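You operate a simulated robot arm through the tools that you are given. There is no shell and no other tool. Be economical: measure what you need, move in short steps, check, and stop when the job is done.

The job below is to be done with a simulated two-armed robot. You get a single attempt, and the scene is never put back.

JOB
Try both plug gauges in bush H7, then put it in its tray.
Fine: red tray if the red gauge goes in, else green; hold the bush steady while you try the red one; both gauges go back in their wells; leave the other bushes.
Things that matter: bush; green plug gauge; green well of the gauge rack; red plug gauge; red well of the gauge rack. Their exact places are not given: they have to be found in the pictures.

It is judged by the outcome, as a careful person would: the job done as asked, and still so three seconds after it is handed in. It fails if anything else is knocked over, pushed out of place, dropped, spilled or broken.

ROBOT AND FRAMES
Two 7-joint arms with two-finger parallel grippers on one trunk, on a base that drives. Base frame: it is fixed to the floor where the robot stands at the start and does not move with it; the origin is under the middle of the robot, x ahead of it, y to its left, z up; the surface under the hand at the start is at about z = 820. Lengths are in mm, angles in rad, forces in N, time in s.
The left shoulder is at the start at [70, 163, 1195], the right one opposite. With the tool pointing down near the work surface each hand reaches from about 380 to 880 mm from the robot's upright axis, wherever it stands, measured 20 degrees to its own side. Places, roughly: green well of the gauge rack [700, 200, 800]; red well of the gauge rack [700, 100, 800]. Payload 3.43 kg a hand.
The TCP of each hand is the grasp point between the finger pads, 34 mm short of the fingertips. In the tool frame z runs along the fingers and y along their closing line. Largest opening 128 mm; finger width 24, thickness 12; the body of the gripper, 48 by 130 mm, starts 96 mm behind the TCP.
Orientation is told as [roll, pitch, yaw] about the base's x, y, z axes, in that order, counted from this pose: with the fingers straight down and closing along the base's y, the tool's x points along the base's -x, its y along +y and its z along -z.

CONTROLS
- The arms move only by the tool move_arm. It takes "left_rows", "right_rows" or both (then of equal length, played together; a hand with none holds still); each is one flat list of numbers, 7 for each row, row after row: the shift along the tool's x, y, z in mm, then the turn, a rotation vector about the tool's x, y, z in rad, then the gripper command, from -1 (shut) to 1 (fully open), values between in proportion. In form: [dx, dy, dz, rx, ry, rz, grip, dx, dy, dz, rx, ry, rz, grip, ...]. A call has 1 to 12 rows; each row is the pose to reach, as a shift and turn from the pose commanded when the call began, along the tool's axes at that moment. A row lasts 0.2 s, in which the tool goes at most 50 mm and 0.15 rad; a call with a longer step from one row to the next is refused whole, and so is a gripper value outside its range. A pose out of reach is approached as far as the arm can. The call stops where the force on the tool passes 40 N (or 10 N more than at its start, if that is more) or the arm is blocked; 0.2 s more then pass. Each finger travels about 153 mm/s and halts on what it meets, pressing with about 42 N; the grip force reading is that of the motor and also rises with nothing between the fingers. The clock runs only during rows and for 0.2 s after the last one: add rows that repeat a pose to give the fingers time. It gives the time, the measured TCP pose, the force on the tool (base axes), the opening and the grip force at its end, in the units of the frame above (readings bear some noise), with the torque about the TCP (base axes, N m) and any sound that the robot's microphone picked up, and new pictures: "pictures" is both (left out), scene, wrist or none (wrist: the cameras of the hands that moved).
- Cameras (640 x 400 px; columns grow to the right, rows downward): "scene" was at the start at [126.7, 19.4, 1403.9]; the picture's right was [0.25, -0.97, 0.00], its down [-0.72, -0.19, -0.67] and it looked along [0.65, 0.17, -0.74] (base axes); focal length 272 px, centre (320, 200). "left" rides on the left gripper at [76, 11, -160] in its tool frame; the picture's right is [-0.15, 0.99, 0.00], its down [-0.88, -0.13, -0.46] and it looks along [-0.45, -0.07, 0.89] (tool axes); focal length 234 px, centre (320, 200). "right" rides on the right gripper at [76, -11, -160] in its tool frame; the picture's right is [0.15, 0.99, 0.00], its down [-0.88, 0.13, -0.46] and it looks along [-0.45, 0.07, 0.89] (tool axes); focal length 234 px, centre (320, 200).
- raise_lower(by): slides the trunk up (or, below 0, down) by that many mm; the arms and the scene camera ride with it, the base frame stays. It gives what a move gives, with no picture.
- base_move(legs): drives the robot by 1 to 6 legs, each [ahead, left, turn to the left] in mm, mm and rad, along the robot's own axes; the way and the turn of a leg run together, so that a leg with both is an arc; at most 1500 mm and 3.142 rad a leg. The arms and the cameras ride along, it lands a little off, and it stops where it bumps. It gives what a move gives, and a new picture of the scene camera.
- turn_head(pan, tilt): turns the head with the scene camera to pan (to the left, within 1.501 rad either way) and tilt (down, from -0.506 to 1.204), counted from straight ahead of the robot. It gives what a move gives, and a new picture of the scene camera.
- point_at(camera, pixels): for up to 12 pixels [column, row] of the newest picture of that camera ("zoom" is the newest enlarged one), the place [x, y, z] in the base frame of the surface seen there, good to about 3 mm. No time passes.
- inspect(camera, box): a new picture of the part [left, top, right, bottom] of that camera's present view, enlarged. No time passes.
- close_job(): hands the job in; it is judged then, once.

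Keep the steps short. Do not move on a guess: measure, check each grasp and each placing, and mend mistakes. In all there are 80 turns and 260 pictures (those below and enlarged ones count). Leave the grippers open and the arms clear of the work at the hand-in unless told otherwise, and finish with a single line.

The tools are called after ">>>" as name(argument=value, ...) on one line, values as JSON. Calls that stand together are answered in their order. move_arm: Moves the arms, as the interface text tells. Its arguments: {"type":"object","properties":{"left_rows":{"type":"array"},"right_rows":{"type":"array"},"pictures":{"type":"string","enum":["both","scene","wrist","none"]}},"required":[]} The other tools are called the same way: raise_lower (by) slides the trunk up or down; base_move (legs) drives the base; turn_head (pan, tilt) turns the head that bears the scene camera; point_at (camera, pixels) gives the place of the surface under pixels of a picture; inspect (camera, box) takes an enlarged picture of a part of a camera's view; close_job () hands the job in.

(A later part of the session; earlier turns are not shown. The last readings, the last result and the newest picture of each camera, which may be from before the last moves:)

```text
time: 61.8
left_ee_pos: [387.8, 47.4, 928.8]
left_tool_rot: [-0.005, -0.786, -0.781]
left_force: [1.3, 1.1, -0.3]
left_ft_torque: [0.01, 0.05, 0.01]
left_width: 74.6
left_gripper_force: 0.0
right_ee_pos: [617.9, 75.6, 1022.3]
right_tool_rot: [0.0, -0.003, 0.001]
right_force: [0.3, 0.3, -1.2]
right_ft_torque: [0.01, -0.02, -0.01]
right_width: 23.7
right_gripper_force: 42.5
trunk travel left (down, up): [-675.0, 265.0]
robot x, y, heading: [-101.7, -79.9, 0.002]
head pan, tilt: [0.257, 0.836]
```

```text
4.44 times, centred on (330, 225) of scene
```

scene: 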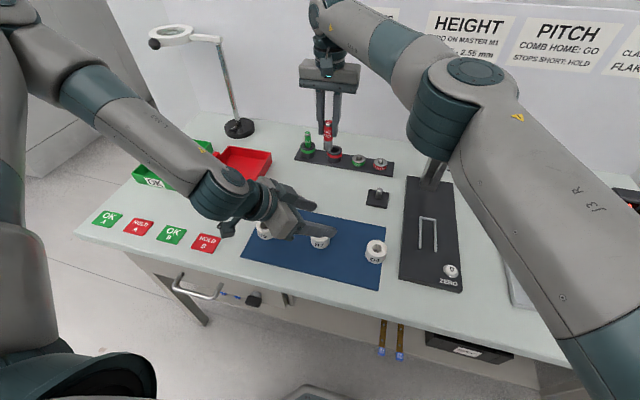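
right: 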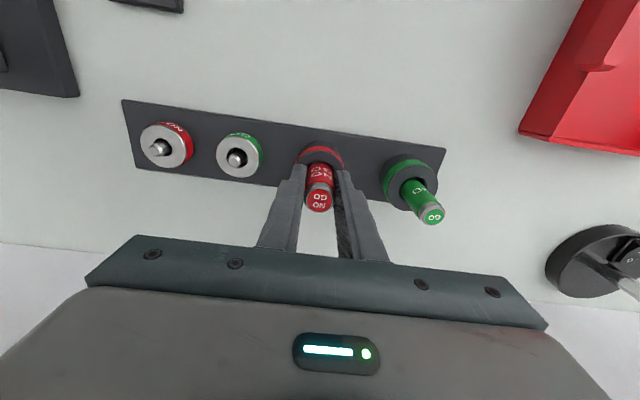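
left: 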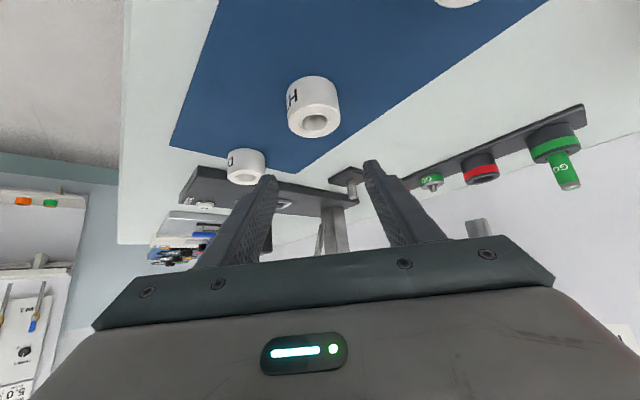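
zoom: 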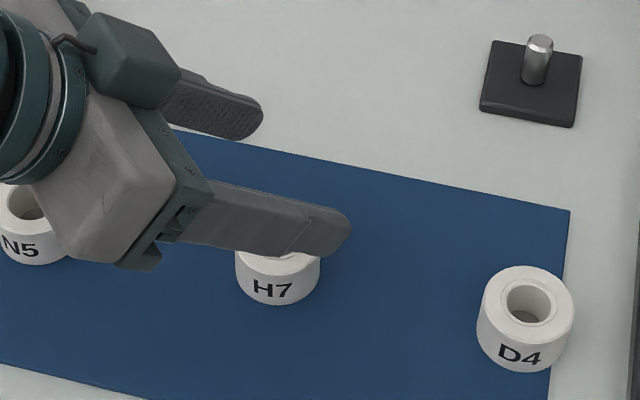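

It reaches, with H7 between the fingers. I'll descend 66 mm and close gently.

>>> move_arm(left_rows=[16, 0, 16, 0, 0, 0, 0.17, 32, 0, 32, 0, 0, 0, 0.17, 42, 0, 42, 0, 0, 0, 0.17, 47, 0, 47, 0, 0, 0, 0.17, 47, 0, 47, 0, 0, 0, 0.17])

>>> inspect(camera="scene", box=[270, 200, 370, 265])

```text
time: 63.0
left_ee_pos: [390.4, 59.9, 881.6]
left_tool_rot: [-0.004, -0.783, -0.78]
left_force: [0.4, 0.0, -0.6]
left_ft_torque: [0.03, 0.0, -0.02]
left_width: 74.9
left_gripper_force: 0.1
left hand out of reach, approached as far as the arm can: row 2, 3, 4, 5
right_ee_pos: [618.4, 76.0, 1021.2]
right_tool_rot: [-0.001, 0.0, 0.001]
right_force: [-0.1, 0.1, -1.6]
right_ft_torque: [-0.01, -0.02, -0.02]
right_width: 23.6
right_gripper_force: 42.1
trunk travel left (down, up): [-675.0, 265.0]
robot x, y, heading: [-96.6, -77.6, 0.002]
head pan, tilt: [0.257, 0.836]
```

scene: 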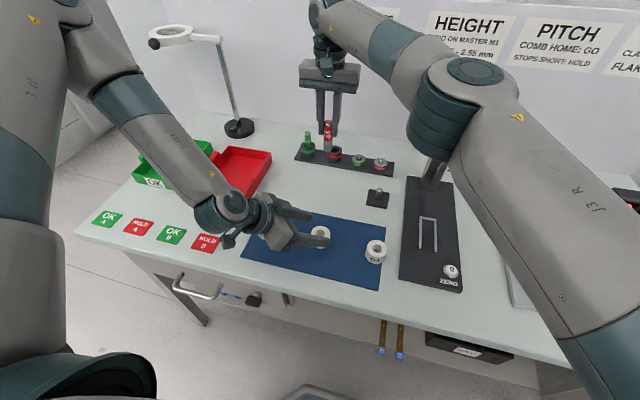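
left: 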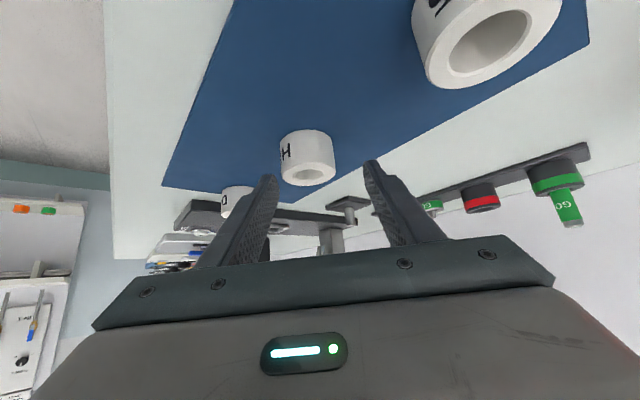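

```text
6.15 times, centred on (320, 232) of scene
```

zoom: 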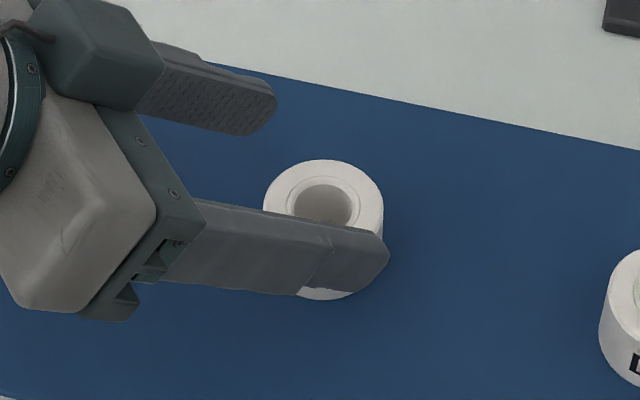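

The left hand stops about 18 mm too high. Lowering the trunk gives more room, so I'll raise the left hand back to z 929 over H7 first, then lower the trunk 50 mm. The right hand's gauge stays well clear.

>>> move_arm(left_rows=[-16, -3, -13, 0, 0, 0, 0.17, -32, -6, -20, 0, 0, 0, 0.17, -39, -8, -28, 0, 0, 0, 0.17, -39, -8, -28, 0, 0, 0, 0.17], pictures="none")

>>> raise_lower(by=-50)

```text
time: 64.0
left_ee_pos: [390.9, 48.0, 929.7]
left_tool_rot: [-0.004, -0.784, -0.779]
left_force: [-0.3, 0.8, -0.5]
left_ft_torque: [-0.03, 0.01, 0.01]
left_width: 74.8
left_gripper_force: 0.1
right_ee_pos: [619.1, 75.2, 1022.5]
right_tool_rot: [0.0, 0.0, 0.003]
right_force: [1.0, -0.2, -1.3]
right_ft_torque: [0.03, 0.04, 0.02]
right_width: 23.8
right_gripper_force: 42.1
trunk travel left (down, up): [-675.0, 265.0]
robot x, y, heading: [-97.5, -78.8, 0.008]
head pan, tilt: [0.257, 0.836]
```

```text
time: 64.9
left_ee_pos: [390.6, 48.4, 878.8]
left_tool_rot: [-0.006, -0.783, -0.778]
left_force: [0.4, -0.7, 0.9]
left_ft_torque: [0.02, 0.0, -0.02]
left_width: 74.9
left_gripper_force: 0.1
right_ee_pos: [618.3, 74.7, 972.7]
right_tool_rot: [0.001, -0.001, 0.005]
right_force: [0.5, 0.3, -1.2]
right_ft_torque: [0.03, -0.01, 0.0]
right_width: 23.8
right_gripper_force: 42.1
trunk travel left (down, up): [-625.0, 315.0]
robot x, y, heading: [-99.8, -82.3, 0.005]
head pan, tilt: [0.257, 0.836]
```

Now the left hand needs to go down another 16 mm.

>>> move_arm(left_rows=[6, 0, 6, 0, 0, 0, 0.17, 11, 0, 11, 0, 0, 0, 0.17, 11, 0, 11, 0, 0, 0, 0.17])

>>> inspect(camera="scene", box=[270, 200, 370, 265])

```text
time: 65.7
left_ee_pos: [390.8, 47.8, 861.9]
left_tool_rot: [-0.005, -0.784, -0.78]
left_force: [-0.2, 0.8, -1.1]
left_ft_torque: [-0.01, 0.0, -0.01]
left_width: 74.9
left_gripper_force: 0.0
right_ee_pos: [619.9, 76.0, 970.5]
right_tool_rot: [0.0, 0.001, 0.002]
right_force: [-0.3, -0.4, -2.3]
right_ft_torque: [0.03, 0.0, -0.01]
right_width: 23.5
right_gripper_force: 41.7
trunk travel left (down, up): [-625.0, 315.0]
robot x, y, heading: [-100.4, -80.3, 0.007]
head pan, tilt: [0.257, 0.836]
```

scene: 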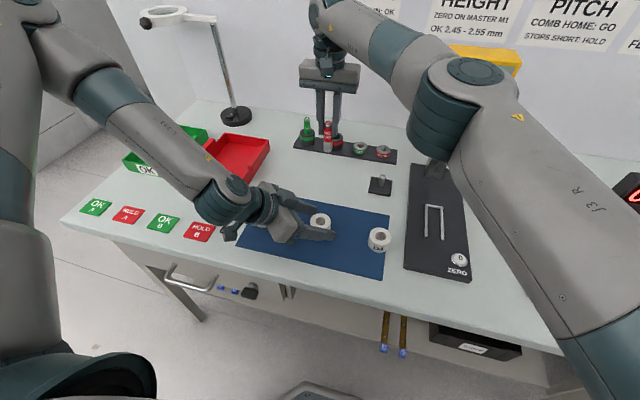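
left: 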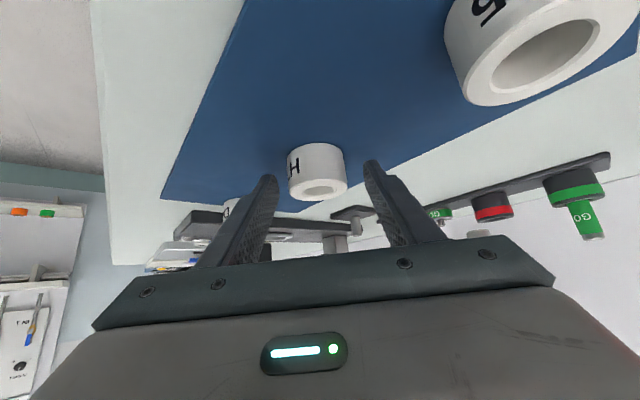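

```text
6.15 times, centred on (320, 232) of scene
```

zoom: 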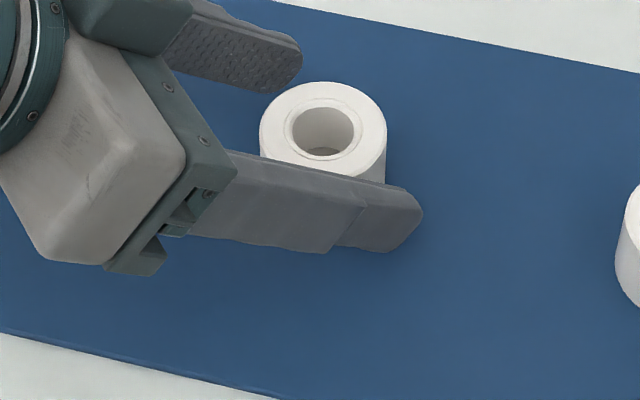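

In position at z 862 around H7. I'll close gently.

>>> move_arm(left_rows=[0, 0, 0, 0, 0, 0, -0.1, 0, 0, 0, 0, 0, 0, -0.2, 0, 0, 0, 0, 0, 0, -0.28, 0, 0, 0, 0, 0, 0, -0.36, 0, 0, 0, 0, 0, 0, -1, 0, 0, 0, 0, 0, 0, -1], pictures="none")

>>> inspect(camera="scene", box=[280, 205, 360, 255])

```text
time: 67.1
left_ee_pos: [391.2, 49.4, 862.6]
left_tool_rot: [-0.006, -0.783, -0.78]
left_force: [0.2, -0.8, 1.3]
left_ft_torque: [0.02, 0.01, 0.01]
left_width: 45.9
left_gripper_force: 42.2
right_ee_pos: [619.2, 74.8, 971.8]
right_tool_rot: [0.0, 0.001, 0.002]
right_force: [-0.1, 0.3, -1.1]
right_ft_torque: [0.0, 0.0, -0.01]
right_width: 23.7
right_gripper_force: 41.9
trunk travel left (down, up): [-625.0, 315.0]
robot x, y, heading: [-102.3, -79.2, 0.003]
head pan, tilt: [0.257, 0.836]
```

```text
8.00 times, centred on (320, 230) of scene
```

zoom: 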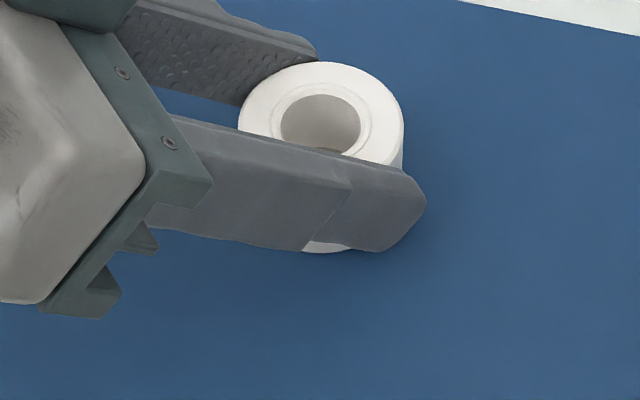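

H7 is held at 45.9 mm with 42 N. I'll measure the bore centre.

>>> point_at(camera="zoom", pixels=[[241, 120], [402, 120], [322, 66], [276, 122], [366, 122], [322, 88], [322, 155], [380, 90], [262, 90]])

```text
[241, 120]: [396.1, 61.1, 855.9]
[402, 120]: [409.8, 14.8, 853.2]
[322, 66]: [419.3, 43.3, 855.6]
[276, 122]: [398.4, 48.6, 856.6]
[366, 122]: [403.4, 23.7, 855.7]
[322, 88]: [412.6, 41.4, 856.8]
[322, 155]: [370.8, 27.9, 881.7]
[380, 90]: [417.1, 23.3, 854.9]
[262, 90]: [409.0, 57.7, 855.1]
```

The bore centre is at about (399.6, 38.2). I'll bring the red gauge over it with yaw +45°, so its fingers fit between the holding fingers.

>>> move_arm(right_rows=[30, -5, -13, 0, 0, -0.11, -1, 62, -10, -13, 0, 0, -0.22, -1, 94, -16, -13, 0, 0, -0.34, -1, 126, -21, -13, 0, 0, -0.45, -1, 158, -26, -13, 0, 0, -0.56, -1, 190, -32, -13, 0, 0, -0.67, -1, 220, -37, -13, 0, 0, -0.785, -1, 220, -37, -13, 0, 0, -0.785, -1, 220, -37, -13, 0, 0, -0.785, -1])

>>> inspect(camera="scene", box=[270, 180, 370, 260])

>>> inspect(camera="right", box=[270, 110, 366, 220])

```text
time: 69.1
left_ee_pos: [390.5, 47.7, 862.4]
left_tool_rot: [-0.004, -0.784, -0.78]
left_force: [-0.9, -0.6, 1.9]
left_ft_torque: [-0.01, -0.03, 0.01]
left_width: 46.2
left_gripper_force: 41.6
right_ee_pos: [397.7, 38.0, 985.7]
right_tool_rot: [0.0, 0.001, 0.788]
right_force: [0.9, -0.3, -1.5]
right_ft_torque: [-0.02, 0.01, 0.0]
right_width: 23.9
right_gripper_force: 41.7
trunk travel left (down, up): [-625.0, 315.0]
robot x, y, heading: [-101.2, -81.5, 0.004]
head pan, tilt: [0.257, 0.836]
```

scene: 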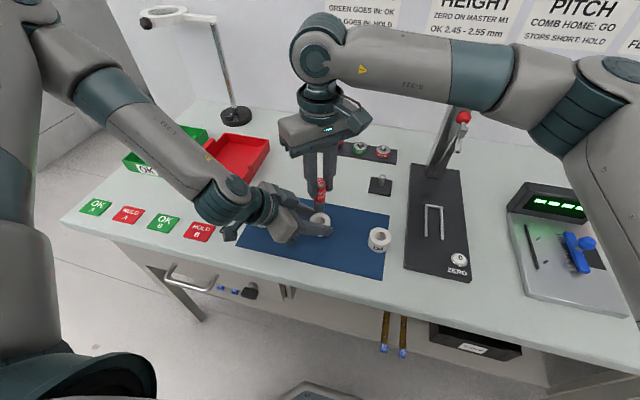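
right: 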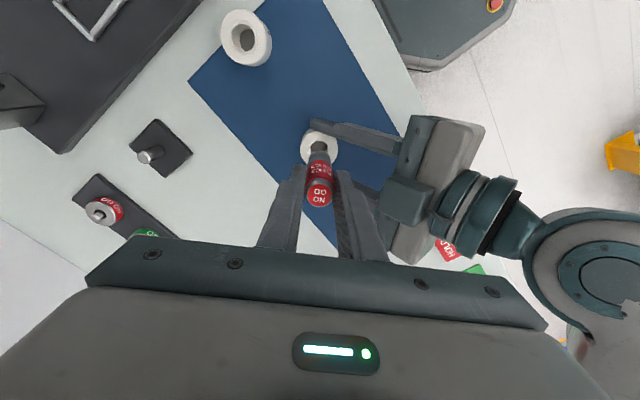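

```text
5.00 times, centred on (320, 220) of scene
```

zoom: 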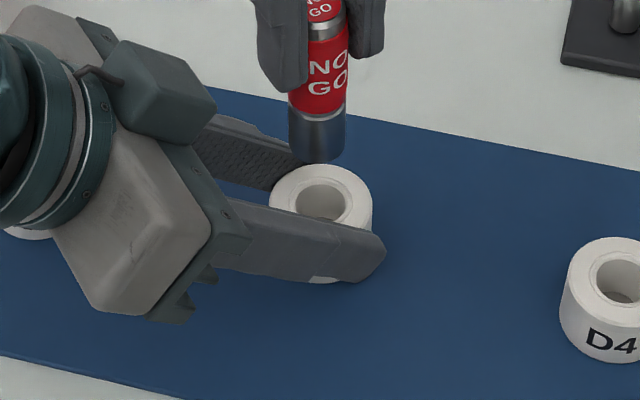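

```text
3.64 times, centred on (318, 165) of right
```

zoom: 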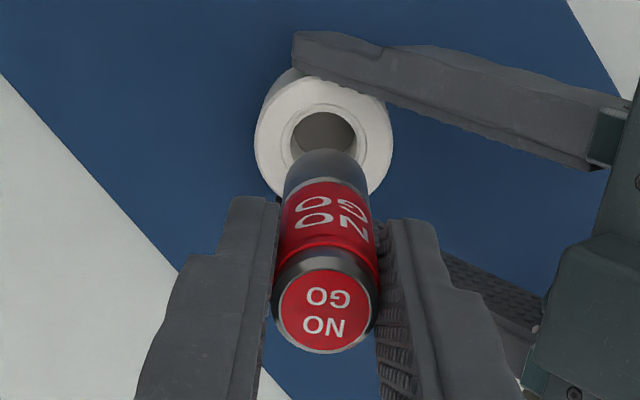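

Along the closing line it's centred (column 319). I'll measure the other direction.

>>> point_at(camera="zoom", pixels=[[257, 140], [391, 140], [284, 138], [364, 138], [324, 106], [300, 180], [350, 185], [325, 311], [325, 268], [325, 352], [275, 305], [376, 305]])

```text
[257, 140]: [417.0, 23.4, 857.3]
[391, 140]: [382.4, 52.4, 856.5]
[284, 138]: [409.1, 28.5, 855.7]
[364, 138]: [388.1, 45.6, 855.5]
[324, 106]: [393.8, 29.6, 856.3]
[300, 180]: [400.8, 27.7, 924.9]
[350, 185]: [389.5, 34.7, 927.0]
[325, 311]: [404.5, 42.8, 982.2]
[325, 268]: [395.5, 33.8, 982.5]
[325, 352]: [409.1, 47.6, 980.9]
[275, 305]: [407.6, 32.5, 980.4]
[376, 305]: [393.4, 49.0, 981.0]
```

>>> inspect(camera="scene", box=[290, 170, 350, 240])

```text
5.71 times, centred on (320, 205) of scene
```

zoom: 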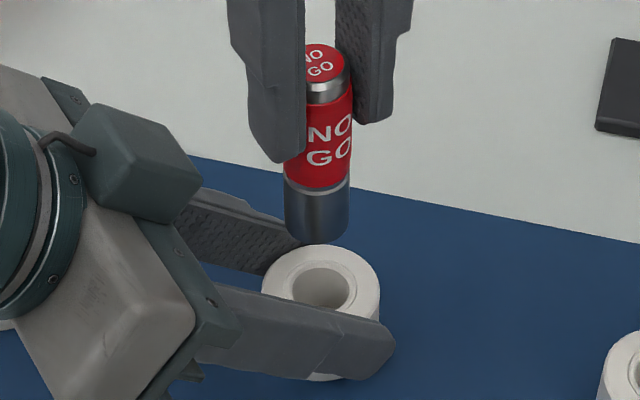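

In both views the gauge sits about 2 mm too far along (+x, +y). I'll correct by +2 mm along tool x, lower to just above the bush, then slowly press.

>>> move_arm(right_rows=[2, 0, 15, 0, 0, 0, -1, 2, 0, 30, 0, 0, 0, -1, 2, 0, 40, 0, 0, 0, -1, 2, 0, 43, 0, 0, 0, -1, 2, 0, 43, 0, 0, 0, -1], pictures="none")

>>> inspect(camera="scene", box=[290, 190, 350, 250])

>>> inspect(camera="right", box=[280, 120, 360, 220])

```text
time: 70.3
left_ee_pos: [390.4, 48.1, 862.3]
left_tool_rot: [-0.004, -0.783, -0.781]
left_force: [-3.1, -0.5, 2.4]
left_ft_torque: [0.08, -0.2, -0.05]
left_width: 46.1
left_gripper_force: 41.7
right_ee_pos: [398.7, 37.1, 942.4]
right_tool_rot: [-0.002, -0.002, 0.786]
right_force: [5.0, 0.8, 2.8]
right_ft_torque: [0.06, -0.49, 0.01]
right_width: 23.7
right_gripper_force: 42.8
trunk travel left (down, up): [-625.0, 315.0]
robot x, y, heading: [-99.1, -80.5, -0.0]
head pan, tilt: [0.257, 0.836]
```

```text
6.67 times, centred on (320, 220) of scene
```

zoom: 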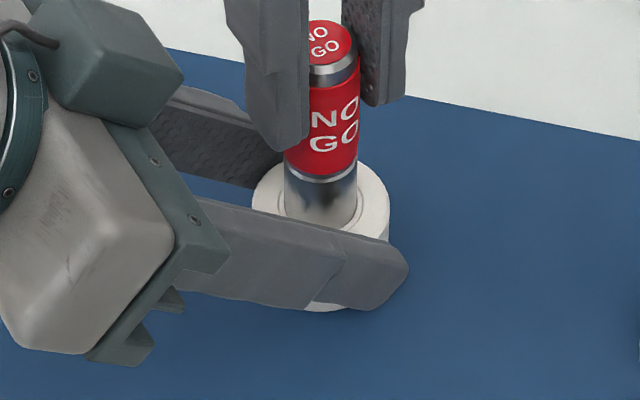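

```text
4.00 times, centred on (320, 170) of right
```

zoom: 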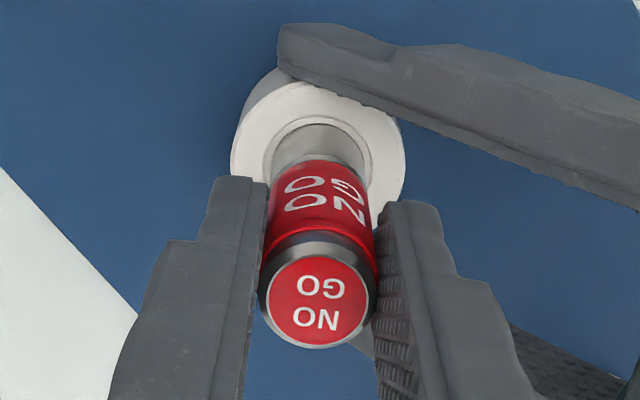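

Light contact: 5 N in +x, so the plug touches one side of the bore mouth. I'll nudge it 1 mm toward +x and press down in small steps.

>>> move_arm(right_rows=[-0.7, -0.7, -1, 0, 0, 0, -1, -0.7, -0.7, 0, 0, 0, 0, -1, -0.7, -0.7, 1.5, 0, 0, 0, -1, -0.7, -0.7, 3, 0, 0, 0, -1, -0.7, -0.7, 4.5, 0, 0, 0, -1, -0.7, -0.7, 6, 0, 0, 0, -1, -0.7, -0.7, 7.5, 0, 0, 0, -1], pictures="none")

>>> inspect(camera="scene", box=[290, 190, 350, 250])

>>> inspect(camera="right", box=[280, 120, 360, 220])

```text
time: 71.9
left_ee_pos: [389.1, 47.4, 862.6]
left_tool_rot: [-0.005, -0.786, -0.779]
left_force: [4.0, -1.7, -13.3]
left_ft_torque: [0.23, -0.07, 0.01]
left_width: 45.8
left_gripper_force: 42.0
right_ee_pos: [397.5, 36.6, 935.4]
right_tool_rot: [-0.001, -0.001, 0.787]
right_force: [-0.7, 1.9, 26.2]
right_ft_torque: [0.0, -0.21, 0.0]
right_width: 23.8
right_gripper_force: 42.2
trunk travel left (down, up): [-625.0, 315.0]
robot x, y, heading: [-104.5, -81.0, 0.007]
head pan, tilt: [0.257, 0.836]
```

```text
6.67 times, centred on (320, 220) of scene
```

zoom: 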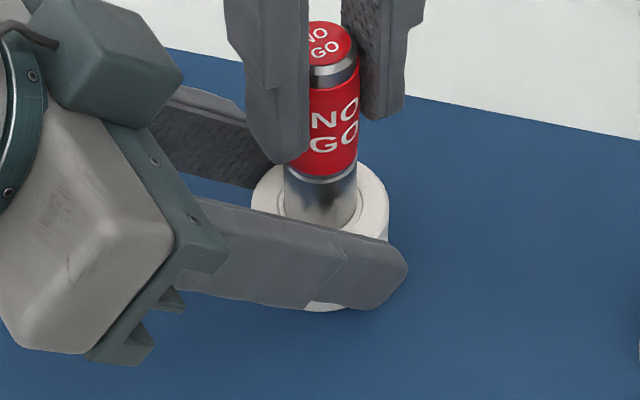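

```text
4.00 times, centred on (320, 170) of right
```

zoom: 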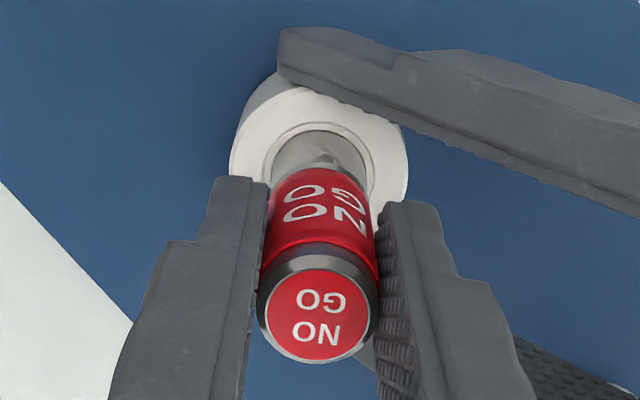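

The gauge stopped at the mouth with 26 N, while the hand slid on the handle and side forces stayed near zero. To rule out a misalignment, I'll wiggle it ±1.5 mm with light pressure and see if it drops.

>>> move_arm(right_rows=[1.5, 0, 0, 0, 0, 0, -1, 1.5, 1.5, 0.5, 0, 0, 0, -1, 0, 1.5, 0.5, 0, 0, 0, -1, -1.5, 1.5, 0.5, 0, 0, 0, -1, -1.5, 0, 0.5, 0, 0, 0, -1, -1.5, -1.5, 0.5, 0, 0, 0, -1, 0, -1.5, 0.5, 0, 0, 0, -1, 1.5, -1.5, 0.5, 0, 0, 0, -1, 0, 0, 1, 0, 0, 0, -1, 0, 0, 2, 0, 0, 0, -1], pictures="none")

>>> inspect(camera="scene", box=[290, 190, 350, 250])

>>> inspect(camera="right", box=[280, 120, 360, 220])

```text
time: 74.1
left_ee_pos: [390.3, 48.2, 862.9]
left_tool_rot: [-0.004, -0.783, -0.782]
left_force: [1.7, -4.5, -7.0]
left_ft_torque: [0.11, 0.01, -0.09]
left_width: 45.9
left_gripper_force: 42.2
right_ee_pos: [397.7, 36.2, 933.0]
right_tool_rot: [0.0, -0.001, 0.785]
right_force: [-3.9, 3.5, 13.4]
right_ft_torque: [0.37, 0.29, 0.02]
right_width: 23.9
right_gripper_force: 41.4
trunk travel left (down, up): [-625.0, 315.0]
robot x, y, heading: [-99.5, -82.3, 0.004]
head pan, tilt: [0.257, 0.836]
```

```text
6.67 times, centred on (320, 220) of scene
```

zoom: 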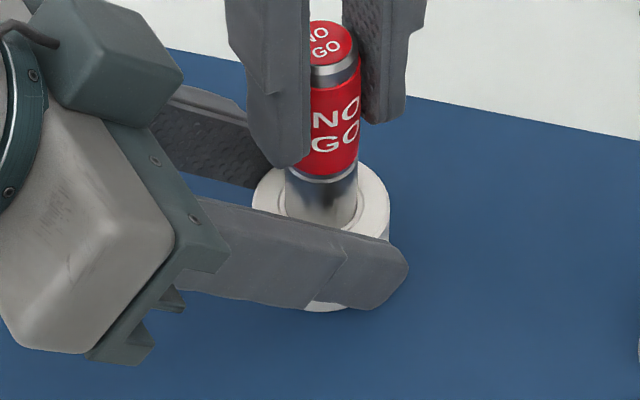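

```text
4.00 times, centred on (320, 170) of right
```

zoom: 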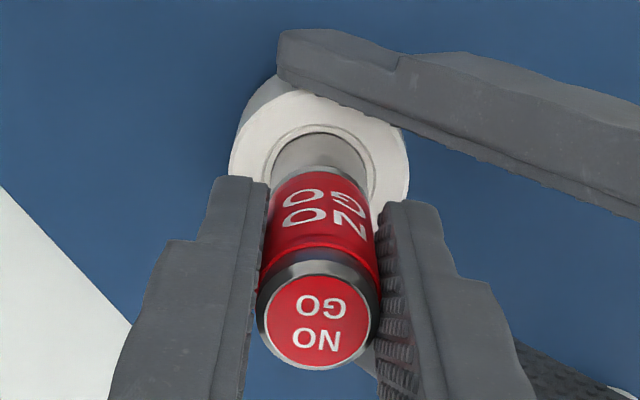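

The gauge did not drop. I'll confirm with heights: handle/plug boundary against the rim.

>>> point_at(camera="right", pixels=[[319, 160], [319, 163], [319, 157], [319, 190], [319, 155]])

>>> point_at(camera="scene", pixels=[[320, 216], [320, 214], [320, 221], [322, 197], [333, 222]])

```text
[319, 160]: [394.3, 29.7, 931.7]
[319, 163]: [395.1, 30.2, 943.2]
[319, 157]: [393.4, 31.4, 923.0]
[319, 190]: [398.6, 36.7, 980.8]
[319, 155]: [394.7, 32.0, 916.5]
```

```text
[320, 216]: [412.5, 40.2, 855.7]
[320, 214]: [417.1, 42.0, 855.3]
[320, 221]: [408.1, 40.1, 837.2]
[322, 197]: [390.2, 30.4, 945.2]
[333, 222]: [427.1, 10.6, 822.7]
```

Those used older pictures; I'll use the newest zoom instead.

>>> point_at(camera="zoom", pixels=[[318, 160], [318, 176], [318, 140], [318, 220], [316, 340], [240, 150], [318, 120]])

```text
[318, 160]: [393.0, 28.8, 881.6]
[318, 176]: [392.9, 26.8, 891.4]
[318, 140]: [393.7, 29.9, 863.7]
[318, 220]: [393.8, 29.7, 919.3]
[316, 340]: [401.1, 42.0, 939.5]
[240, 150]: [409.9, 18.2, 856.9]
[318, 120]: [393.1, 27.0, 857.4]
```

The handle/plug boundary is at z 886 and the plug is 28 mm long, so its tip sits on the rim at z 857. The red gauge does not go in, and H7 goes to the green tray. I'll lift the red gauge off 60 mm while the left still holds the bush.

>>> move_arm(right_rows=[0, 0, -5, 0, 0, 0, -1, 0, 0, -20, 0, 0, 0, -1, 0, 0, -45, 0, 0, 0, -1, 0, 0, -60, 0, 0, 0, -1, 0, 0, -60, 0, 0, 0, -1], pictures="none")

>>> move_arm(right_rows=[-26, 20, 0, 0, 0, 0.11, -1, -52, 40, 0, 0, 0, 0.22, -1, -78, 60, 0, 0, 0, 0.34, -1, -104, 80, 0, 0, 0, 0.45, -1, -130, 100, 0, 0, 0, 0.56, -1, -156, 115, 0, 0, 0, 0.67, -1, -182, 129, 0, 0, 0, 0.785, -1, -182, 129, 0, 0, 0, 0.785, -1], pictures="scene")

```text
time: 75.3
left_ee_pos: [390.8, 49.0, 863.2]
left_tool_rot: [-0.003, -0.786, -0.779]
left_force: [0.2, -1.0, 4.6]
left_ft_torque: [-0.04, -0.09, -0.07]
left_width: 45.7
left_gripper_force: 41.9
right_ee_pos: [397.9, 37.8, 992.3]
right_tool_rot: [-0.001, 0.0, 0.785]
right_force: [-0.7, 0.7, -1.6]
right_ft_torque: [-0.03, -0.01, 0.05]
right_width: 23.6
right_gripper_force: 42.6
trunk travel left (down, up): [-625.0, 315.0]
robot x, y, heading: [-99.1, -81.3, -0.003]
head pan, tilt: [0.257, 0.836]
```

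```text
time: 77.1
left_ee_pos: [390.8, 49.9, 863.4]
left_tool_rot: [-0.003, -0.783, -0.779]
left_force: [-3.4, 7.2, 9.4]
left_ft_torque: [0.24, -0.01, 0.01]
left_width: 45.7
left_gripper_force: 41.8
right_ee_pos: [460.7, 188.2, 968.3]
right_tool_rot: [0.001, -0.002, 0.001]
right_force: [0.1, 0.6, -1.6]
right_ft_torque: [0.02, -0.01, 0.01]
right_width: 23.9
right_gripper_force: 42.3
right hand out of reach, approached as far as the arm can: row 6, 7, 8
trunk travel left (down, up): [-625.0, 315.0]
robot x, y, heading: [-100.0, -81.3, 0.002]
head pan, tilt: [0.257, 0.836]
```

scene: 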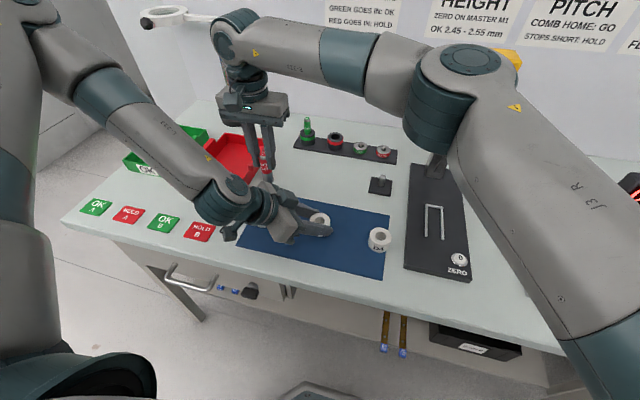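

I mixed a sign, and the hand went left to (461, 188). It's clear of everything there. I'll move it away, +x first, to (619, 75, 990).

>>> move_arm(right_rows=[-35, 0, -15, 0, 0, 0, -1, -75, -10, -22, 0, 0, 0, -1, -110, -40, -22, 0, 0, 0, -1, -135, -75, -22, 0, 0, 0, -1, -159, -113, -22, 0, 0, 0, -1, -159, -113, -22, 0, 0, 0, -1], pictures="scene")

>>> inspect(camera="scene", box=[230, 170, 400, 280])

```text
time: 78.5
left_ee_pos: [391.5, 48.3, 863.3]
left_tool_rot: [-0.005, -0.785, -0.781]
left_force: [-0.6, -0.8, 5.2]
left_ft_torque: [-0.01, -0.01, -0.07]
left_width: 45.7
left_gripper_force: 41.5
right_ee_pos: [618.7, 76.8, 991.9]
right_tool_rot: [0.0, -0.001, 0.001]
right_force: [0.6, -0.7, -1.6]
right_ft_torque: [-0.02, -0.03, 0.0]
right_width: 23.5
right_gripper_force: 41.9
right hand out of reach, approached as far as the arm can: row 1, 2, 3
trunk travel left (down, up): [-625.0, 315.0]
robot x, y, heading: [-102.1, -82.5, 0.0]
head pan, tilt: [0.257, 0.836]
```

scene: 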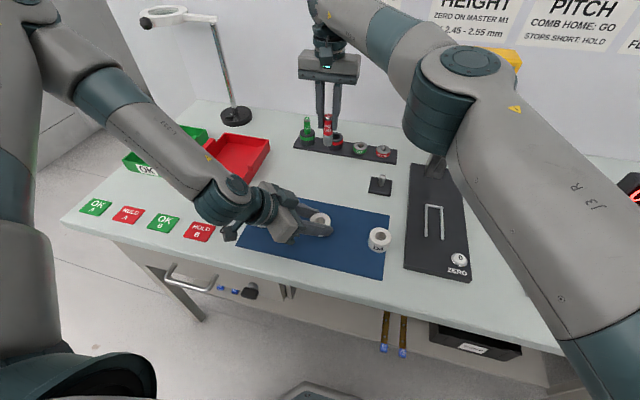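

```text
3.64 times, centred on (315, 225) of scene
```

zoom: 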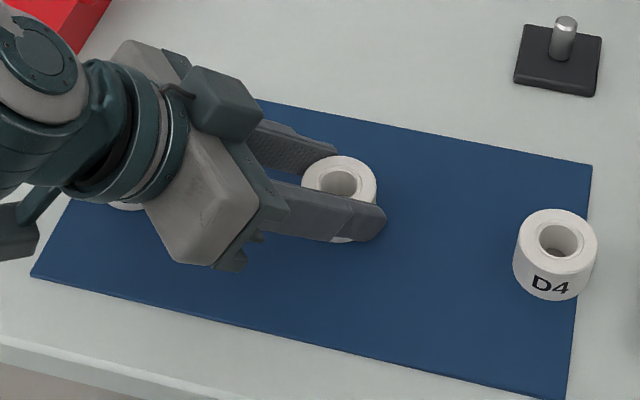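

All is well and H7 is still held. I'll carry it directly with this grip. Raising the trunk 50 mm lifts both hands rigidly.

>>> raise_lower(by=50)

>>> inspect(camera="scene", box=[230, 170, 400, 280])

```text
time: 79.4
left_ee_pos: [389.6, 48.5, 912.6]
left_tool_rot: [-0.007, -0.784, -0.777]
left_force: [0.5, 0.5, -0.2]
left_ft_torque: [0.0, 0.03, 0.0]
left_width: 45.8
left_gripper_force: 42.4
right_ee_pos: [618.9, 76.2, 1041.7]
right_tool_rot: [-0.001, -0.001, 0.002]
right_force: [-0.2, 0.8, -1.4]
right_ft_torque: [0.03, 0.03, -0.03]
right_width: 23.6
right_gripper_force: 42.5
trunk travel left (down, up): [-675.0, 265.0]
robot x, y, heading: [-100.7, -75.0, 0.002]
head pan, tilt: [0.257, 0.836]
```

```text
3.64 times, centred on (315, 225) of scene
```

zoom: 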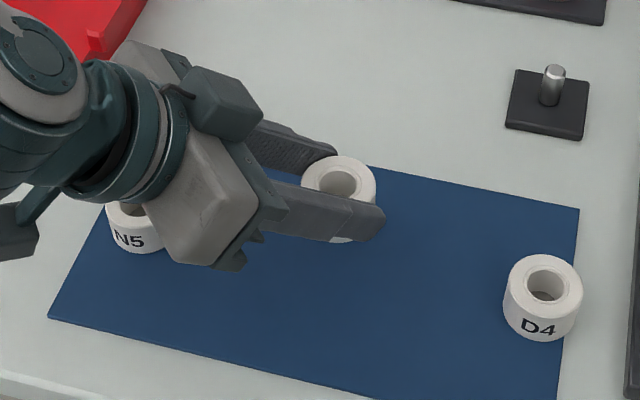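

H7 is lifted and firm. I'll raise the left hand another 45 mm, then drive forward 100 mm.

>>> move_arm(left_rows=[-11, 0, -11, 0, 0, 0, -1, -22, 0, -22, 0, 0, 0, -1, -32, 0, -32, 0, 0, 0, -1, -32, 0, -32, 0, 0, 0, -1], pictures="none")

>>> base_move(legs=[[100, 0, 0]])

>>> inspect(camera="right", box=[270, 110, 366, 220])

```text
time: 80.4
left_ee_pos: [391.6, 49.2, 957.2]
left_tool_rot: [-0.007, -0.783, -0.779]
left_force: [0.1, 0.1, -0.2]
left_ft_torque: [0.03, 0.03, 0.0]
left_width: 45.6
left_gripper_force: 42.2
right_ee_pos: [618.4, 75.3, 1040.1]
right_tool_rot: [0.0, 0.0, 0.003]
right_force: [-0.6, -0.7, -1.2]
right_ft_torque: [-0.02, 0.03, -0.01]
right_width: 23.5
right_gripper_force: 42.4
trunk travel left (down, up): [-675.0, 265.0]
robot x, y, heading: [-99.4, -83.8, 0.006]
head pan, tilt: [0.257, 0.836]
```

```text
time: 81.6
left_ee_pos: [489.8, 49.1, 957.7]
left_tool_rot: [-0.007, -0.785, -0.779]
left_force: [-0.2, -0.2, -1.6]
left_ft_torque: [0.0, -0.01, 0.01]
left_width: 45.6
left_gripper_force: 41.8
right_ee_pos: [717.8, 76.3, 1041.4]
right_tool_rot: [0.0, 0.0, 0.003]
right_force: [0.2, 0.0, -1.5]
right_ft_torque: [0.01, -0.02, -0.02]
right_width: 23.6
right_gripper_force: 41.7
trunk travel left (down, up): [-675.0, 265.0]
robot x, y, heading: [2.5, -76.8, 0.002]
head pan, tilt: [0.257, 0.836]
```

scene: 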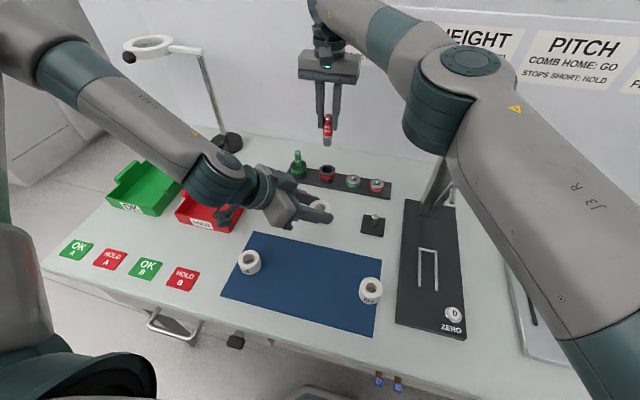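

```text
3.64 times, centred on (318, 165) of right
```

zoom: 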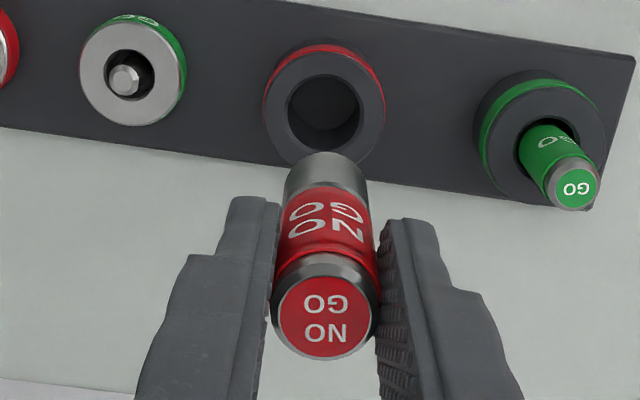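

Aligned along y: well centre at column 324, gauge at column 325. I'll measure the well rim for x.

>>> point_at(camera="zoom", pixels=[[266, 110], [384, 110], [288, 108], [360, 108], [324, 76], [324, 58], [325, 318], [325, 280], [325, 356]])

```text
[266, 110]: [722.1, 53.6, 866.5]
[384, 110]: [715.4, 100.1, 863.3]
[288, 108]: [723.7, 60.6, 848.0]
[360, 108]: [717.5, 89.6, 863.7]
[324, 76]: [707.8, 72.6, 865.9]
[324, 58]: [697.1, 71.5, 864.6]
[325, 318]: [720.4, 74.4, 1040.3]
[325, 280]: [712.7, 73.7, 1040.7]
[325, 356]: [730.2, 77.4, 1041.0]
```

The well centre is at about (720, 76). I'll shift +1 mm in x, lower to just inside the rim, and check the forces.

>>> move_arm(right_rows=[-1, 0, 40, 0, 0, 0, -1, -1, 0, 75, 0, 0, 0, -1, -1, 0, 90, 0, 0, 0, -1, -1, 0, 96, 0, 0, 0, -1, -1, 0, 102, 0, 0, 0, -1, -1, 0, 106, 0, 0, 0, -1, -1, 0, 106, 0, 0, 0, -1], pictures="none")

>>> inspect(camera="scene", box=[280, 110, 380, 200])

>>> inspect(camera="right", box=[270, 110, 366, 220])

```text
time: 83.2
left_ee_pos: [490.9, 48.8, 958.5]
left_tool_rot: [-0.004, -0.783, -0.781]
left_force: [-0.9, 0.4, 0.1]
left_ft_torque: [-0.01, 0.04, 0.01]
left_width: 45.3
left_gripper_force: 41.8
right_ee_pos: [718.0, 76.9, 935.2]
right_tool_rot: [0.0, 0.0, 0.002]
right_force: [-1.7, -0.6, -0.6]
right_ft_torque: [0.02, 0.1, 0.0]
right_width: 23.6
right_gripper_force: 42.1
trunk travel left (down, up): [-675.0, 265.0]
robot x, y, heading: [-2.6, -81.1, 0.002]
head pan, tilt: [0.257, 0.836]
```

```text
4.44 times, centred on (330, 155) of scene
```

zoom: 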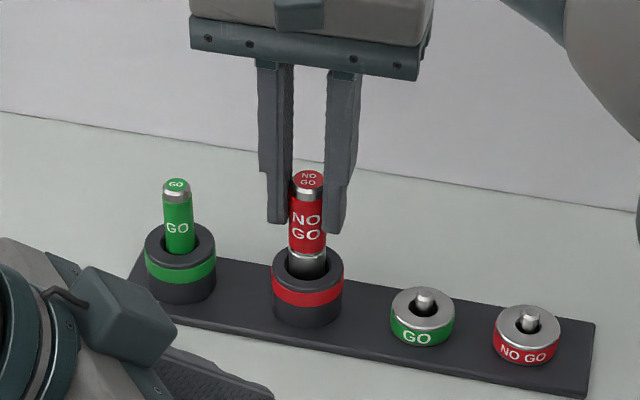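

```text
3.64 times, centred on (318, 165) of right
```

zoom: 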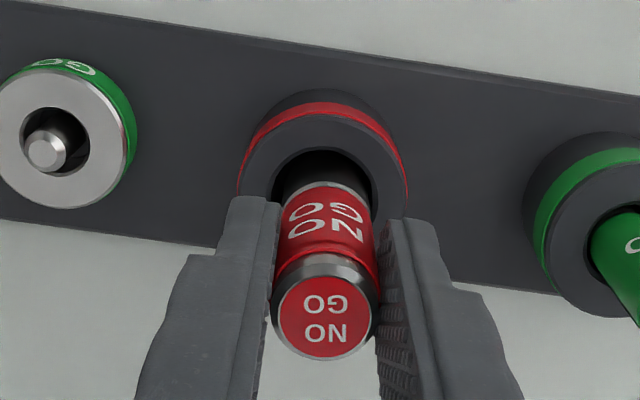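

It's inside the well with almost no side force. I'll continue slowly to the floor.

>>> move_arm(right_rows=[0.5, 0, 6, 0, 0, 0, -1, 0.5, 0, 12, 0, 0, 0, -1, 0.5, 0, 17, 0, 0, 0, -1, 0.5, 0, 21, 0, 0, 0, -1, 0.5, 0, 24, 0, 0, 0, -1, 0.5, 0, 27, 0, 0, 0, -1, 0.5, 0, 29, 0, 0, 0, -1], pictures="none")

>>> inspect(camera="scene", box=[280, 110, 380, 200])

```text
time: 84.8
left_ee_pos: [488.3, 48.9, 958.4]
left_tool_rot: [-0.005, -0.784, -0.782]
left_force: [0.0, 0.5, 0.1]
left_ft_torque: [-0.03, -0.01, -0.01]
left_width: 45.5
left_gripper_force: 42.0
right_ee_pos: [716.7, 77.5, 909.3]
right_tool_rot: [0.003, -0.003, 0.001]
right_force: [3.4, 3.2, 26.9]
right_ft_torque: [0.17, -0.28, -0.01]
right_width: 23.8
right_gripper_force: 42.3
trunk travel left (down, up): [-675.0, 265.0]
robot x, y, heading: [-2.3, -81.8, 0.005]
head pan, tilt: [0.257, 0.836]
```

```text
4.44 times, centred on (330, 155) of scene
```

zoom: 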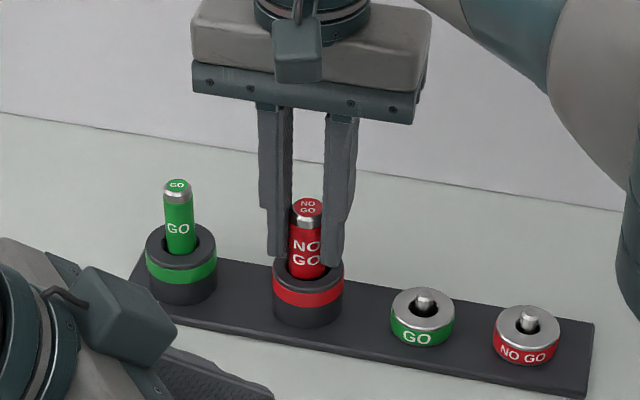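

On the floor (27 N), same height as the green one. I'll release and rise.

>>> move_arm(right_rows=[0, 0, -2, 0, 0, 0, -0.1, 0, 0, -2, 0, 0, 0, -0.1, 0, 0, -2, 0, 0, 0, -0.1, 0, 0, -40, 0, 0, 0, -0.1, 0, 0, -85, 0, 0, 0, -0.1, 0, 0, -130, 0, 0, 0, -0.1, 30, -45, -140, 0, 0, 0, -0.1, 50, -90, -140, 0, 0, 0, -0.1, 70, -135, -140, 0, 0, 0, -0.1, 70, -135, -140, 0, 0, 0, -0.1], pictures="scene")

>>> inspect(camera="scene", box=[270, 120, 400, 240])

>>> inspect(camera="scene", box=[40, 140, 260, 290])

```text
refused: row 7 steps farther than a row can; nothing moved
```

```text
3.33 times, centred on (335, 180) of scene
```

zoom: 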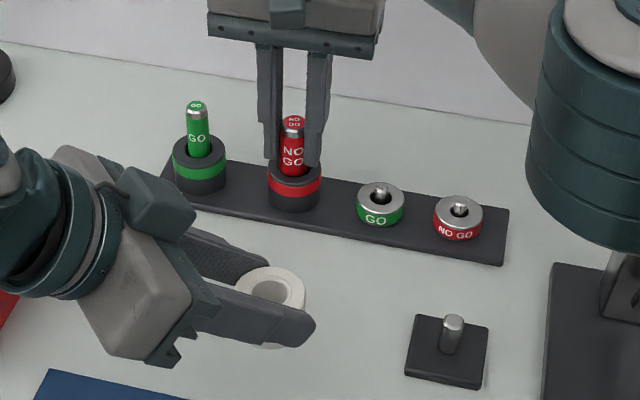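

```text
2.67 times, centred on (150, 215) of scene
```

zoom: 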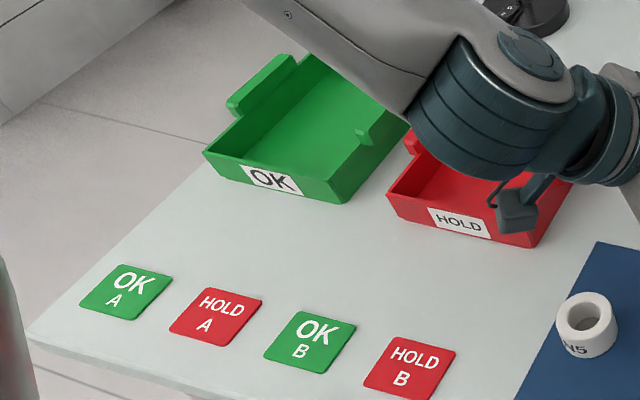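

One step was too long. I'll repeat it with shorter steps.

>>> move_arm(right_rows=[0, 0, -2, 0, 0, 0, -0.1, 0, 0, -2, 0, 0, 0, -0.1, 0, 0, -2, 0, 0, 0, -0.1, 0, 0, -40, 0, 0, 0, -0.1, 0, 0, -85, 0, 0, 0, -0.1, 0, 0, -125, 0, 0, 0, -0.1, 15, -35, -135, 0, 0, 0, -0.1, 30, -70, -135, 0, 0, 0, -0.1, 45, -105, -135, 0, 0, 0, -0.1, 60, -135, -135, 0, 0, 0, -0.1, 60, -135, -135, 0, 0, 0, -0.1], pictures="scene")

>>> inspect(camera="scene", box=[270, 120, 400, 240])

>>> point_at(camera="scene", pixels=[[145, 190], [138, 178], [127, 196], [178, 178], [150, 165], [122, 193], [160, 211], [180, 182], [113, 172], [140, 163]])

```text
time: 87.2
left_ee_pos: [491.0, 49.8, 956.4]
left_tool_rot: [-0.007, -0.785, -0.777]
left_force: [-0.9, -0.4, -0.7]
left_ft_torque: [0.0, 0.0, 0.0]
left_width: 45.2
left_gripper_force: 42.0
right_ee_pos: [658.5, -58.1, 1040.8]
right_tool_rot: [-0.001, 0.0, 0.002]
right_force: [-0.5, 0.8, -0.4]
right_ft_torque: [-0.01, -0.01, -0.02]
right_width: 57.6
right_gripper_force: 0.2
trunk travel left (down, up): [-675.0, 265.0]
robot x, y, heading: [-3.2, -79.2, 0.002]
head pan, tilt: [0.257, 0.836]
```

scene: 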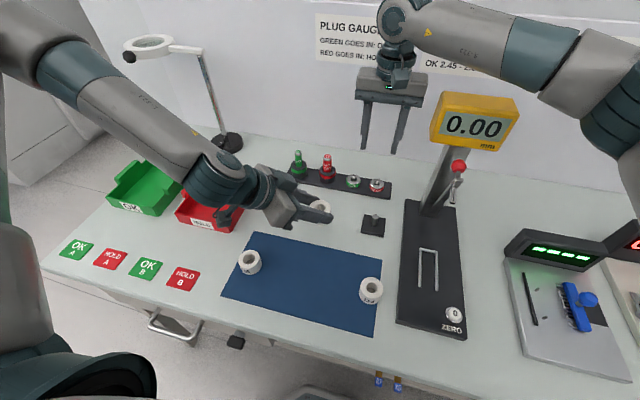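

```text
3.33 times, centred on (335, 180) of scene
```

zoom: 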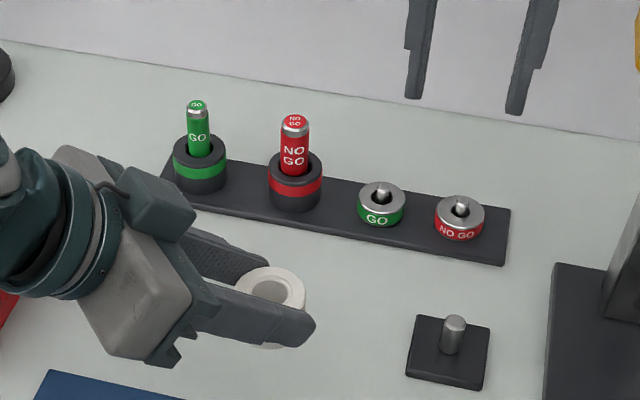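

```text
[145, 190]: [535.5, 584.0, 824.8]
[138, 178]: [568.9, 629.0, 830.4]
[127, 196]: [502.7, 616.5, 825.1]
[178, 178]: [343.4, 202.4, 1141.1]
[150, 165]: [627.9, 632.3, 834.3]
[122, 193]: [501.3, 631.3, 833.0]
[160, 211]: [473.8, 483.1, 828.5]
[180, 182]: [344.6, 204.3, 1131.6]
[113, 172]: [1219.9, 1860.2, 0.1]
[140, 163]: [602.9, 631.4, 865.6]
```

Both gauges are back in their wells. The "OK" green tray lies around (550, 565), floor z about 825. I'll carry H7 left and up, yawing 45° about the vertical so the bush stays upright.

>>> move_arm(left_rows=[15.6, 30.2, -24.5, -0.079, 0, -0.079, -1, 31.2, 60.4, -49, -0.159, 0, -0.159, -1, 46.9, 90.6, -73.5, -0.238, 0, -0.238, -1, 62.5, 120.8, -98, -0.317, 0, -0.317, -1, 78, 151, -122.5, -0.396, 0, -0.396, -1, 93.8, 181, -147, -0.476, 0, -0.476, -1, 109.4, 211.4, -171.6, -0.555, 0, -0.555, -1, 109.4, 211.4, -171.6, -0.555, 0, -0.555, -1])

```text
time: 89.0
left_ee_pos: [499.1, 338.7, 1000.6]
left_tool_rot: [-0.001, -0.78, 0.003]
left_force: [0.0, -1.2, -0.7]
left_ft_torque: [0.03, 0.02, -0.02]
left_width: 45.3
left_gripper_force: 42.2
left hand out of reach, approached as far as the arm can: row 1, 2, 3, 4, 5, 6
right_ee_pos: [659.5, -59.7, 1040.7]
right_tool_rot: [-0.001, 0.0, 0.0]
right_force: [0.1, -0.9, -0.1]
right_ft_torque: [0.01, -0.01, 0.01]
right_width: 57.4
right_gripper_force: 0.0
trunk travel left (down, up): [-675.0, 265.0]
robot x, y, heading: [1.2, -82.4, 0.001]
head pan, tilt: [0.257, 0.836]
```

scene: 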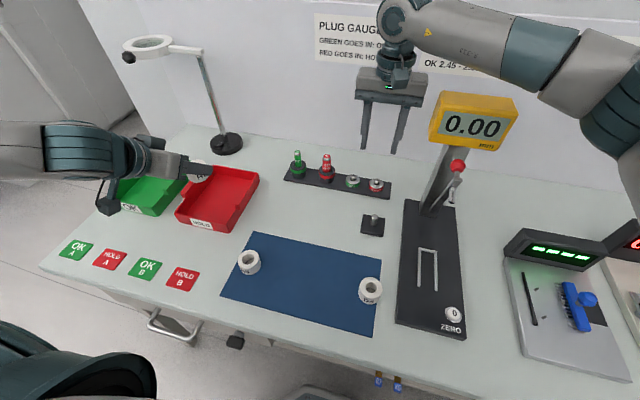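
left: 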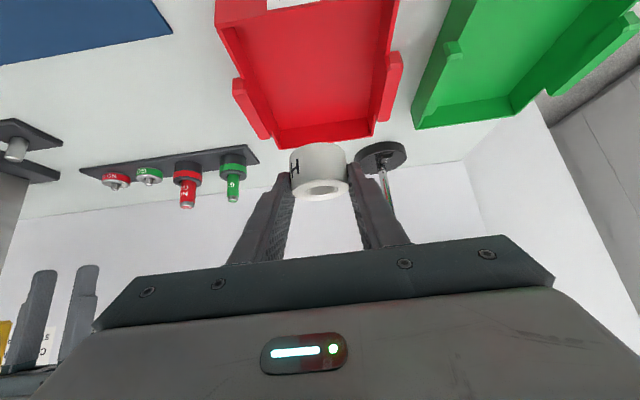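

H7 is in hand, the yaw is 0 and the posture good. I'll measure the green tray in both views.

>>> point_at(camera="left", pixels=[[520, 50], [430, 105], [508, 95], [520, 108], [418, 128], [450, 50], [550, 85], [610, 30], [470, 5], [320, 150], [300, 180], [385, 140]])

>>> turn_head(pan=0.6, tilt=0.85)

```text
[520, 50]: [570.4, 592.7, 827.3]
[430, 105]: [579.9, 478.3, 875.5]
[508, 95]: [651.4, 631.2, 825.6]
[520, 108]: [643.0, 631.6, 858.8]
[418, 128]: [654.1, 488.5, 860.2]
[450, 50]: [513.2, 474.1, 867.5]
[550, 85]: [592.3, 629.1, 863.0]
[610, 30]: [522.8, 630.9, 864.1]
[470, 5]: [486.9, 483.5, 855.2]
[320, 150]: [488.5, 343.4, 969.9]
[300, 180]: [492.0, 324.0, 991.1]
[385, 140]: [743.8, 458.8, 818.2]
```

```text
time: 89.8
left_ee_pos: [499.1, 339.7, 1001.3]
left_tool_rot: [-0.004, -0.782, 0.002]
left_force: [-0.1, -1.1, -0.6]
left_ft_torque: [-0.01, 0.01, 0.0]
left_width: 45.2
left_gripper_force: 42.0
right_ee_pos: [658.1, -58.3, 1041.6]
right_tool_rot: [0.0, -0.003, 0.001]
right_force: [0.1, 0.0, 0.7]
right_ft_torque: [-0.04, 0.03, 0.03]
right_width: 57.8
right_gripper_force: 0.1
trunk travel left (down, up): [-675.0, 265.0]
robot x, y, heading: [-0.2, -78.4, -0.001]
head pan, tilt: [0.6, 0.85]
```

scene: 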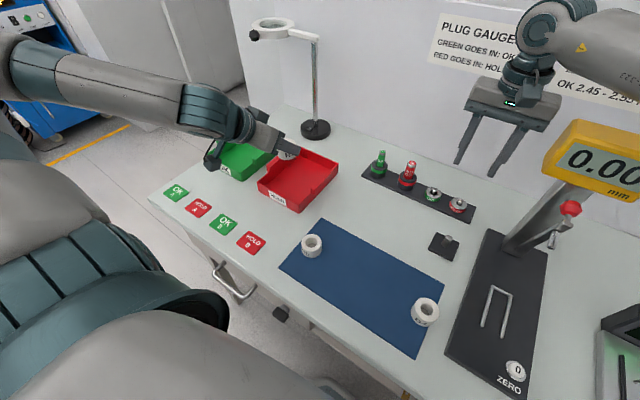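

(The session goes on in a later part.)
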